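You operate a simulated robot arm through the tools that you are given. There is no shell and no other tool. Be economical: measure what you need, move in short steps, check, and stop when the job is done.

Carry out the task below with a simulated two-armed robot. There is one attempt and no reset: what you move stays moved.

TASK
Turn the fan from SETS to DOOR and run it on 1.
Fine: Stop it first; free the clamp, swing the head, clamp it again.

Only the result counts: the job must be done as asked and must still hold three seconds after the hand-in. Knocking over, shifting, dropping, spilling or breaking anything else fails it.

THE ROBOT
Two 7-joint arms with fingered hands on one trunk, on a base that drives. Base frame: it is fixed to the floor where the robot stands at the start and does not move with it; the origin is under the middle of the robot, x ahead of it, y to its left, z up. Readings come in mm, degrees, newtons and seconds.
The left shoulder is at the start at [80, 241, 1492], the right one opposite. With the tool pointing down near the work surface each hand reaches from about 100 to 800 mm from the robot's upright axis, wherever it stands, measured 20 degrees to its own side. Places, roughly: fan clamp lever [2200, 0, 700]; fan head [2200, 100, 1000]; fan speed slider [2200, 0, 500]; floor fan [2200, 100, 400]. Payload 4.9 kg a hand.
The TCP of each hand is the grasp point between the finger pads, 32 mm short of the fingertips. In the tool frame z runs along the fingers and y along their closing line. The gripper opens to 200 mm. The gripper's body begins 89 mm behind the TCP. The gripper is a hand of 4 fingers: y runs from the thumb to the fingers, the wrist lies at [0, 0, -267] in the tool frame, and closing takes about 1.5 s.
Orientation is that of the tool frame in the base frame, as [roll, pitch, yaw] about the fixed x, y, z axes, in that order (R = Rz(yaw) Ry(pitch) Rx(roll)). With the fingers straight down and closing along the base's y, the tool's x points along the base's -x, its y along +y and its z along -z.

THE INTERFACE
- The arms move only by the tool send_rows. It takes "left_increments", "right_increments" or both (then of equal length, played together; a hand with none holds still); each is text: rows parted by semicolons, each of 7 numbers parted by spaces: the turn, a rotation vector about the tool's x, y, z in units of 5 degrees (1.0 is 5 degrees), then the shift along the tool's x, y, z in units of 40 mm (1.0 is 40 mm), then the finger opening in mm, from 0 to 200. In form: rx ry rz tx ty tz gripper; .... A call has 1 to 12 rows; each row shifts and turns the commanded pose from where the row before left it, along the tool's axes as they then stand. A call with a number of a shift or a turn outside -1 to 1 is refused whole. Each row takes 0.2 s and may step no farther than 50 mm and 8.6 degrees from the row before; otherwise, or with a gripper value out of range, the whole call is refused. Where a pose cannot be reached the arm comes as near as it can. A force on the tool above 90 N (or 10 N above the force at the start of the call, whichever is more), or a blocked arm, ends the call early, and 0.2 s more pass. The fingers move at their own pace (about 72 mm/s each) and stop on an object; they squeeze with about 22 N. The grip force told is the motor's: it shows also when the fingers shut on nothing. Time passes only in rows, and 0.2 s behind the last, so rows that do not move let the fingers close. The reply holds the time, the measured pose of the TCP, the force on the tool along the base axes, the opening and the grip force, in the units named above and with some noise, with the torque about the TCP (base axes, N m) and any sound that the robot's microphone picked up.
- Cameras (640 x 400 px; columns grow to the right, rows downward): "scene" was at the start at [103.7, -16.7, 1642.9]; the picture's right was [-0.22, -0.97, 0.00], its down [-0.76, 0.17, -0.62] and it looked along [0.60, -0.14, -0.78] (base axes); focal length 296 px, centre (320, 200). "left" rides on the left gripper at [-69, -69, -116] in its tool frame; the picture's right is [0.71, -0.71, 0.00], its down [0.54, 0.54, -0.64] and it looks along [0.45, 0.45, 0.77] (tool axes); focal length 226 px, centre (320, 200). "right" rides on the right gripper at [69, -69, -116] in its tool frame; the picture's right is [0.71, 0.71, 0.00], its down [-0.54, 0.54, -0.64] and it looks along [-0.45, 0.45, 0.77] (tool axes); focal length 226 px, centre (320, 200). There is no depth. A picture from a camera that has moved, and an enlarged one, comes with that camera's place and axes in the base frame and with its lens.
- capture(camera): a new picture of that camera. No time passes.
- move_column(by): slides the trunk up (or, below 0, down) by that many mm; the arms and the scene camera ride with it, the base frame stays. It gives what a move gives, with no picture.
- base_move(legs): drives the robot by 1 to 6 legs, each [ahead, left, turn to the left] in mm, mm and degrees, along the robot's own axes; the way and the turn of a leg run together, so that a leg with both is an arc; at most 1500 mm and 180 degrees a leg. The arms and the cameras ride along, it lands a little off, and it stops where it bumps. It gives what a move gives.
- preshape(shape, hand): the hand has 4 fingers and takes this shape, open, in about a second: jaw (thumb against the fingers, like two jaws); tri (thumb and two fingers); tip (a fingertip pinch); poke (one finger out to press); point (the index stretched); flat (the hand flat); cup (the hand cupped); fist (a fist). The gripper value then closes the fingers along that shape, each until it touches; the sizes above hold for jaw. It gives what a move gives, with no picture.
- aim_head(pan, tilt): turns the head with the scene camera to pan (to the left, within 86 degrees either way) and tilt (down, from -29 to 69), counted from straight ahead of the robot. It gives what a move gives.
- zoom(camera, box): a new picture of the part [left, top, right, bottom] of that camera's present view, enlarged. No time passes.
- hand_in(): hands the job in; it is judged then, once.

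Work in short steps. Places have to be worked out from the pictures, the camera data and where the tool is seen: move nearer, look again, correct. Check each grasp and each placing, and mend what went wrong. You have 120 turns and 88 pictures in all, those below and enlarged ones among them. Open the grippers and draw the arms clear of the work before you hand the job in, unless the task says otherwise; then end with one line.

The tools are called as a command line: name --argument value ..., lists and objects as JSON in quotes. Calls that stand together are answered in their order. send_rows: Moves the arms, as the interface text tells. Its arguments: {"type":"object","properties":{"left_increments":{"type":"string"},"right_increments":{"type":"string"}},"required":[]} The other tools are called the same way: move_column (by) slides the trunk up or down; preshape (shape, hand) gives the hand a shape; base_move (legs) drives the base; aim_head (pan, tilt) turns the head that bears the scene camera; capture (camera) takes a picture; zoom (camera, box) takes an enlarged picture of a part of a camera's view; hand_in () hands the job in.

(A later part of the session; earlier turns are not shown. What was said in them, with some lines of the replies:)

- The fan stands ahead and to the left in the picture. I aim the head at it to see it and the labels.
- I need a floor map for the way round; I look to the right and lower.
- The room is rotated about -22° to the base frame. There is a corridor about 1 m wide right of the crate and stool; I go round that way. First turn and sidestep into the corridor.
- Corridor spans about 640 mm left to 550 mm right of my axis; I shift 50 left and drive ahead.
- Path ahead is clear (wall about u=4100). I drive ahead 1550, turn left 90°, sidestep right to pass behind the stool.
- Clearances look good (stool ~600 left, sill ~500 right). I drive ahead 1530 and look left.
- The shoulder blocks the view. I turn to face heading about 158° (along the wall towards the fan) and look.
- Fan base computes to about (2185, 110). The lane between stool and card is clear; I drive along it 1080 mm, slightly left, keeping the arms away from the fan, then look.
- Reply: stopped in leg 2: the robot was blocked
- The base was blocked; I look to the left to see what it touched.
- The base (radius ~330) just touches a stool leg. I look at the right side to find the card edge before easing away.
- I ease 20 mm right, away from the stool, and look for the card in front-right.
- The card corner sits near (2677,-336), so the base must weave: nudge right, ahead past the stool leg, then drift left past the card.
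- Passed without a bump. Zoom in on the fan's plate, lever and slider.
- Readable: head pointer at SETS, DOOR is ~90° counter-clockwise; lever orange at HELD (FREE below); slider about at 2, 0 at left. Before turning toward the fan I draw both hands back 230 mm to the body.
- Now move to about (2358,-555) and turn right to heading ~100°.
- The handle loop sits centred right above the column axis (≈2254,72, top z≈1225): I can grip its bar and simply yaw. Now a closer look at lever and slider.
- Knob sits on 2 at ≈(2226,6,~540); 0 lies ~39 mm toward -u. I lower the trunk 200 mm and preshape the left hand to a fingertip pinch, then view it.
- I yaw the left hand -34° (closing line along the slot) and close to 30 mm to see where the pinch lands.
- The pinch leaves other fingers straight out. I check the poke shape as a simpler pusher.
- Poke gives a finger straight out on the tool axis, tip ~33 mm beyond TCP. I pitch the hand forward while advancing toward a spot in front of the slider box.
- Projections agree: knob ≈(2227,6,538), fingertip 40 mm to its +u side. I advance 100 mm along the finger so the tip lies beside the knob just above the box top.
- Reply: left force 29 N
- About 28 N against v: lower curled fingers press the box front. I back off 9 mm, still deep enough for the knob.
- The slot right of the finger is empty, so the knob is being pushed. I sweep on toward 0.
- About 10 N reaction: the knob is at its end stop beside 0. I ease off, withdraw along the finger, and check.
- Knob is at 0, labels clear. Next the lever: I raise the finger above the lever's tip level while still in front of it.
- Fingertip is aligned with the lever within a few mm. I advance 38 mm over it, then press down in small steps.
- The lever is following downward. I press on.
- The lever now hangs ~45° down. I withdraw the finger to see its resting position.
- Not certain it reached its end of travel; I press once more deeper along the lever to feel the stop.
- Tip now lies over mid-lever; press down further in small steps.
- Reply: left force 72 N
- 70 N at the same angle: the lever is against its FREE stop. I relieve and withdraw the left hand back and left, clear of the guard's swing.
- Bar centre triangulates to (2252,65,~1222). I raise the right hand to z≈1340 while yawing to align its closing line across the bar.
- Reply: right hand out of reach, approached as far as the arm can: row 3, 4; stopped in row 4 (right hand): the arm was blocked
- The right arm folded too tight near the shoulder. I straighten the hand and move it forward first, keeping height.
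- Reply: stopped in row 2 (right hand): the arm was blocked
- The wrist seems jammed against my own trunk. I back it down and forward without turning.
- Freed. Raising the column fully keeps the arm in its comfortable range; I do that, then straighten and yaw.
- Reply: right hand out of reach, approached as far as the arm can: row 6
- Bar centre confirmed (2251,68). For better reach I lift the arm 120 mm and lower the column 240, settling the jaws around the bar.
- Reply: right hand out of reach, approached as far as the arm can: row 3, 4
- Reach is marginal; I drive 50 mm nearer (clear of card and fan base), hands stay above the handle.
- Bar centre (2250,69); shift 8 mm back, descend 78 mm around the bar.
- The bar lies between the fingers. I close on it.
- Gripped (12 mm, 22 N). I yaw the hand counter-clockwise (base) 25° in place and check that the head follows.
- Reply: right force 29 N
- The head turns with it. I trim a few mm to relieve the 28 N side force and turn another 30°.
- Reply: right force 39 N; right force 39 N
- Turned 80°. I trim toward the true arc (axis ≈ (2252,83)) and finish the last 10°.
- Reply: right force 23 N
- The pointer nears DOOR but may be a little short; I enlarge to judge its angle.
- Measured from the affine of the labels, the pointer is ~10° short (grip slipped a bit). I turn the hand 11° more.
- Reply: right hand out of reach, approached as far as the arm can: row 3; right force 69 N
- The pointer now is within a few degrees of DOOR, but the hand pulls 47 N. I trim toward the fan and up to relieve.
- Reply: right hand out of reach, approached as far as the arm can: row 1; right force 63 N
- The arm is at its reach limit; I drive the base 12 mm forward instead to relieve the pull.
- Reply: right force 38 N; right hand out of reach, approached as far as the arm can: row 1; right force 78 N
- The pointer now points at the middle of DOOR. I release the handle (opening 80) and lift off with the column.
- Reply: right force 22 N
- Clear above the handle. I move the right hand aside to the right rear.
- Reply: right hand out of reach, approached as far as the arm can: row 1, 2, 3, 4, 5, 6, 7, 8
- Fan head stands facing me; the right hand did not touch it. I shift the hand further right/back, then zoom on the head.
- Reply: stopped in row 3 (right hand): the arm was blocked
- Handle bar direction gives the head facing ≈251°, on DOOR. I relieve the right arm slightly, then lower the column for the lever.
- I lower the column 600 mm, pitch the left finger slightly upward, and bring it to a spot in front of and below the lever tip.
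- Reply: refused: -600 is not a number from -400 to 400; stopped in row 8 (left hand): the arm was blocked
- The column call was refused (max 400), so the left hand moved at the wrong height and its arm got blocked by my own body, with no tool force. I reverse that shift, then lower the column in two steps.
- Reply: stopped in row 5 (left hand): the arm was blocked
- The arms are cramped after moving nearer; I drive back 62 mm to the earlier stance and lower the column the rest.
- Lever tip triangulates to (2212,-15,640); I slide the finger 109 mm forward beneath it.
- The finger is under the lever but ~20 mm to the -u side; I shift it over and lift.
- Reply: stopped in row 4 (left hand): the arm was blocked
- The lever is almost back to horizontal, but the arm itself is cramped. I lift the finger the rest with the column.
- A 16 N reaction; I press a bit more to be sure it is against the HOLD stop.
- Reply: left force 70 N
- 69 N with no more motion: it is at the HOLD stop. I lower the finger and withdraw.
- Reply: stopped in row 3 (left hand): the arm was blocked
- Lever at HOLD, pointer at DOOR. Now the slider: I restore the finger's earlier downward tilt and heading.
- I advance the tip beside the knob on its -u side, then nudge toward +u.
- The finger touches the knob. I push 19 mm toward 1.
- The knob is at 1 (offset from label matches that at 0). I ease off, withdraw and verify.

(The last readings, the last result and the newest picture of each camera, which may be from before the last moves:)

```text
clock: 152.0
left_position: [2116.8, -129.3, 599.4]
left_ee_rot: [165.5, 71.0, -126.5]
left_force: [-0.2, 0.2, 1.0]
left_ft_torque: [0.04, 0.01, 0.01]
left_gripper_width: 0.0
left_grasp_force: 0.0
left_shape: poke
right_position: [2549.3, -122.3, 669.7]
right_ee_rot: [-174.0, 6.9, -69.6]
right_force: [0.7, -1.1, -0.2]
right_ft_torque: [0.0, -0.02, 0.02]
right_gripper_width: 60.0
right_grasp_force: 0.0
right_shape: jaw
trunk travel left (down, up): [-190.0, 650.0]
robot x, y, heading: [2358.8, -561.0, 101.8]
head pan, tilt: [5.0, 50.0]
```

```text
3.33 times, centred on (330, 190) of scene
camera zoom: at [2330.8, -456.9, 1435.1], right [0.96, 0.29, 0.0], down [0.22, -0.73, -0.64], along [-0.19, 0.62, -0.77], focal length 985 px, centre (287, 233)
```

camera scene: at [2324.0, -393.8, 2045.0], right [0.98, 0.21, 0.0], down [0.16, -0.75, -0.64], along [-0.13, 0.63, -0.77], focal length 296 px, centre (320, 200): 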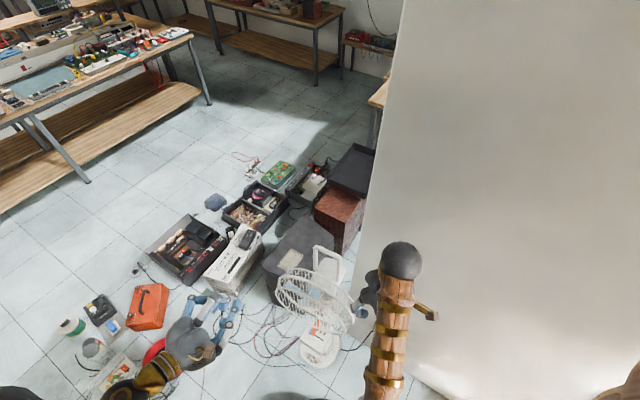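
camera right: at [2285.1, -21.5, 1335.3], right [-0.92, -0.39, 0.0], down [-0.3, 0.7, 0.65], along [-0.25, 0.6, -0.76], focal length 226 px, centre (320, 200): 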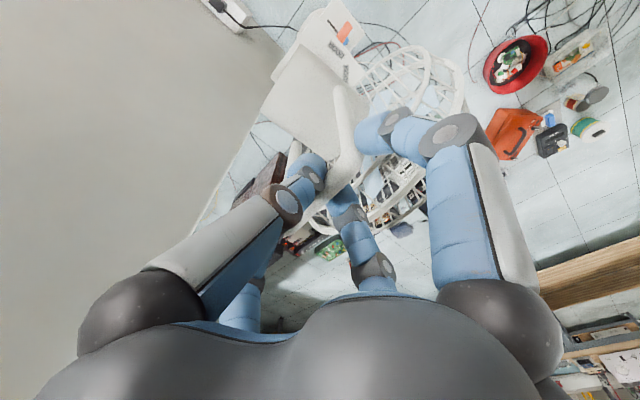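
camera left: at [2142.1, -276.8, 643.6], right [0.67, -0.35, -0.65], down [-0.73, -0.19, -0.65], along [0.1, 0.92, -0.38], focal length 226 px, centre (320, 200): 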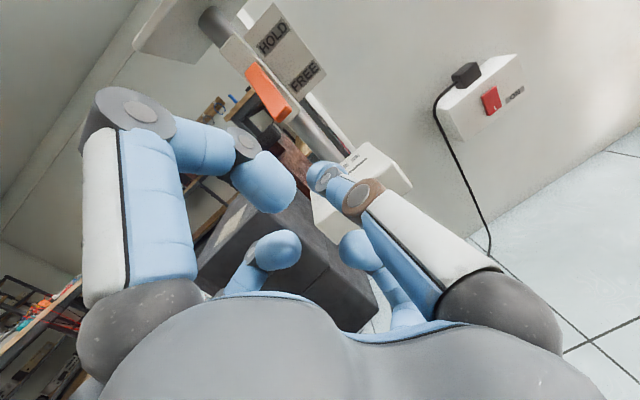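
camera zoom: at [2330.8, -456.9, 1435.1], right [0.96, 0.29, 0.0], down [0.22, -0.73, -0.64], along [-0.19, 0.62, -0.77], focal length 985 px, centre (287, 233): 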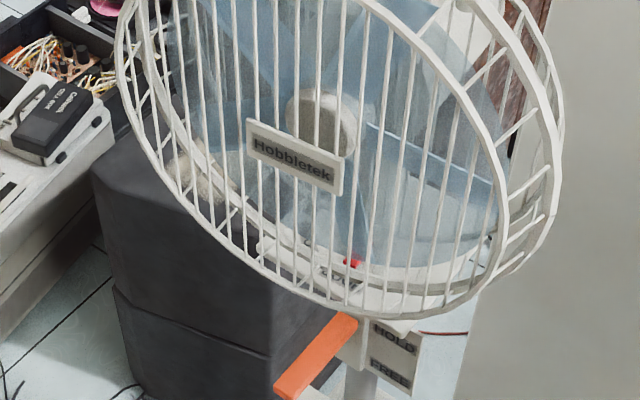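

Slider on 1 and the blades are spinning; lever HOLD, head at DOOR. I draw the left hand clear and open both hands.

send_rows --left_increments "0 0 0 -0.27 0.17 -0.88 0; 0 0 0 -0.27 0.17 -0.88 0; 0 0 0 -0.27 0.17 -0.88 0" --right_increments "0 0 0 0 0 0 90; 0 0 0 0 0 0 120; 0 0 0 0 0 0 120"

preshape --hand "left" --shape "jaw"

capture --camera "scene"

```text
clock: 152.8
left_position: [2065.6, -206.3, 662.8]
left_ee_rot: [165.4, 71.0, -126.4]
left_force: [0.6, 0.1, 0.7]
left_ft_torque: [0.01, 0.0, 0.0]
left_gripper_width: 0.1
left_grasp_force: 0.0
left_shape: poke
right_position: [2549.8, -122.0, 670.8]
right_ee_rot: [-174.0, 6.9, -69.8]
right_force: [0.9, 0.3, 0.1]
right_ft_torque: [0.04, 0.01, 0.0]
right_gripper_width: 119.3
right_grasp_force: 0.1
right_shape: jaw
trunk travel left (down, up): [-190.0, 650.0]
robot x, y, heading: [2360.0, -556.7, 102.2]
head pan, tilt: [5.0, 50.0]
```

```text
clock: 153.7
left_position: [2065.9, -205.4, 663.7]
left_ee_rot: [165.7, 70.9, -126.3]
left_force: [0.3, -0.2, -0.3]
left_ft_torque: [0.02, 0.02, 0.0]
left_gripper_width: 200.1
left_grasp_force: 0.2
left_shape: jaw
right_position: [2549.5, -122.0, 670.3]
right_ee_rot: [-174.0, 6.9, -69.7]
right_force: [0.4, -0.2, 0.0]
right_ft_torque: [-0.02, -0.04, -0.04]
right_gripper_width: 119.3
right_grasp_force: 0.1
right_shape: jaw
trunk travel left (down, up): [-190.0, 650.0]
robot x, y, heading: [2361.0, -557.7, 101.9]
head pan, tilt: [5.0, 50.0]
```

```text
8 pictures are left
camera scene: at [2330.7, -456.2, 1435.1], right [0.96, 0.29, 0.0], down [0.22, -0.73, -0.64], along [-0.19, 0.61, -0.77], focal length 296 px, centre (320, 200)
```

scene: 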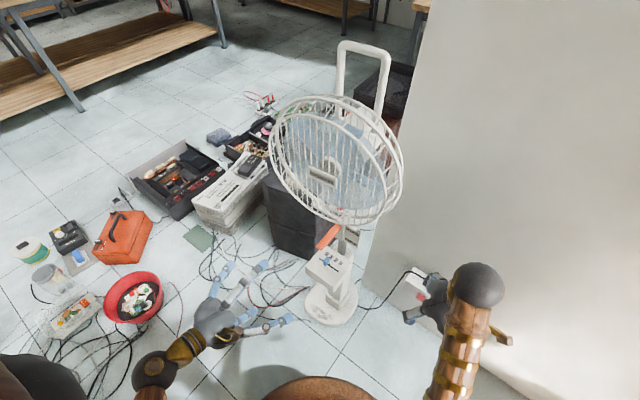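

Fan running on 1, lever at HOLD, pointer on DOOR, hands clear and open. I hand it in.

hand_in

```text
The job is handed in.
```

The fan now faces DOOR, is clamped at HOLD and is running on 1. I stopped it at 0 before freeing the clamp and swinging the head. The base bumped one stool leg on the way in; I saw no sign the stool moved, but I didn't re-measure it.
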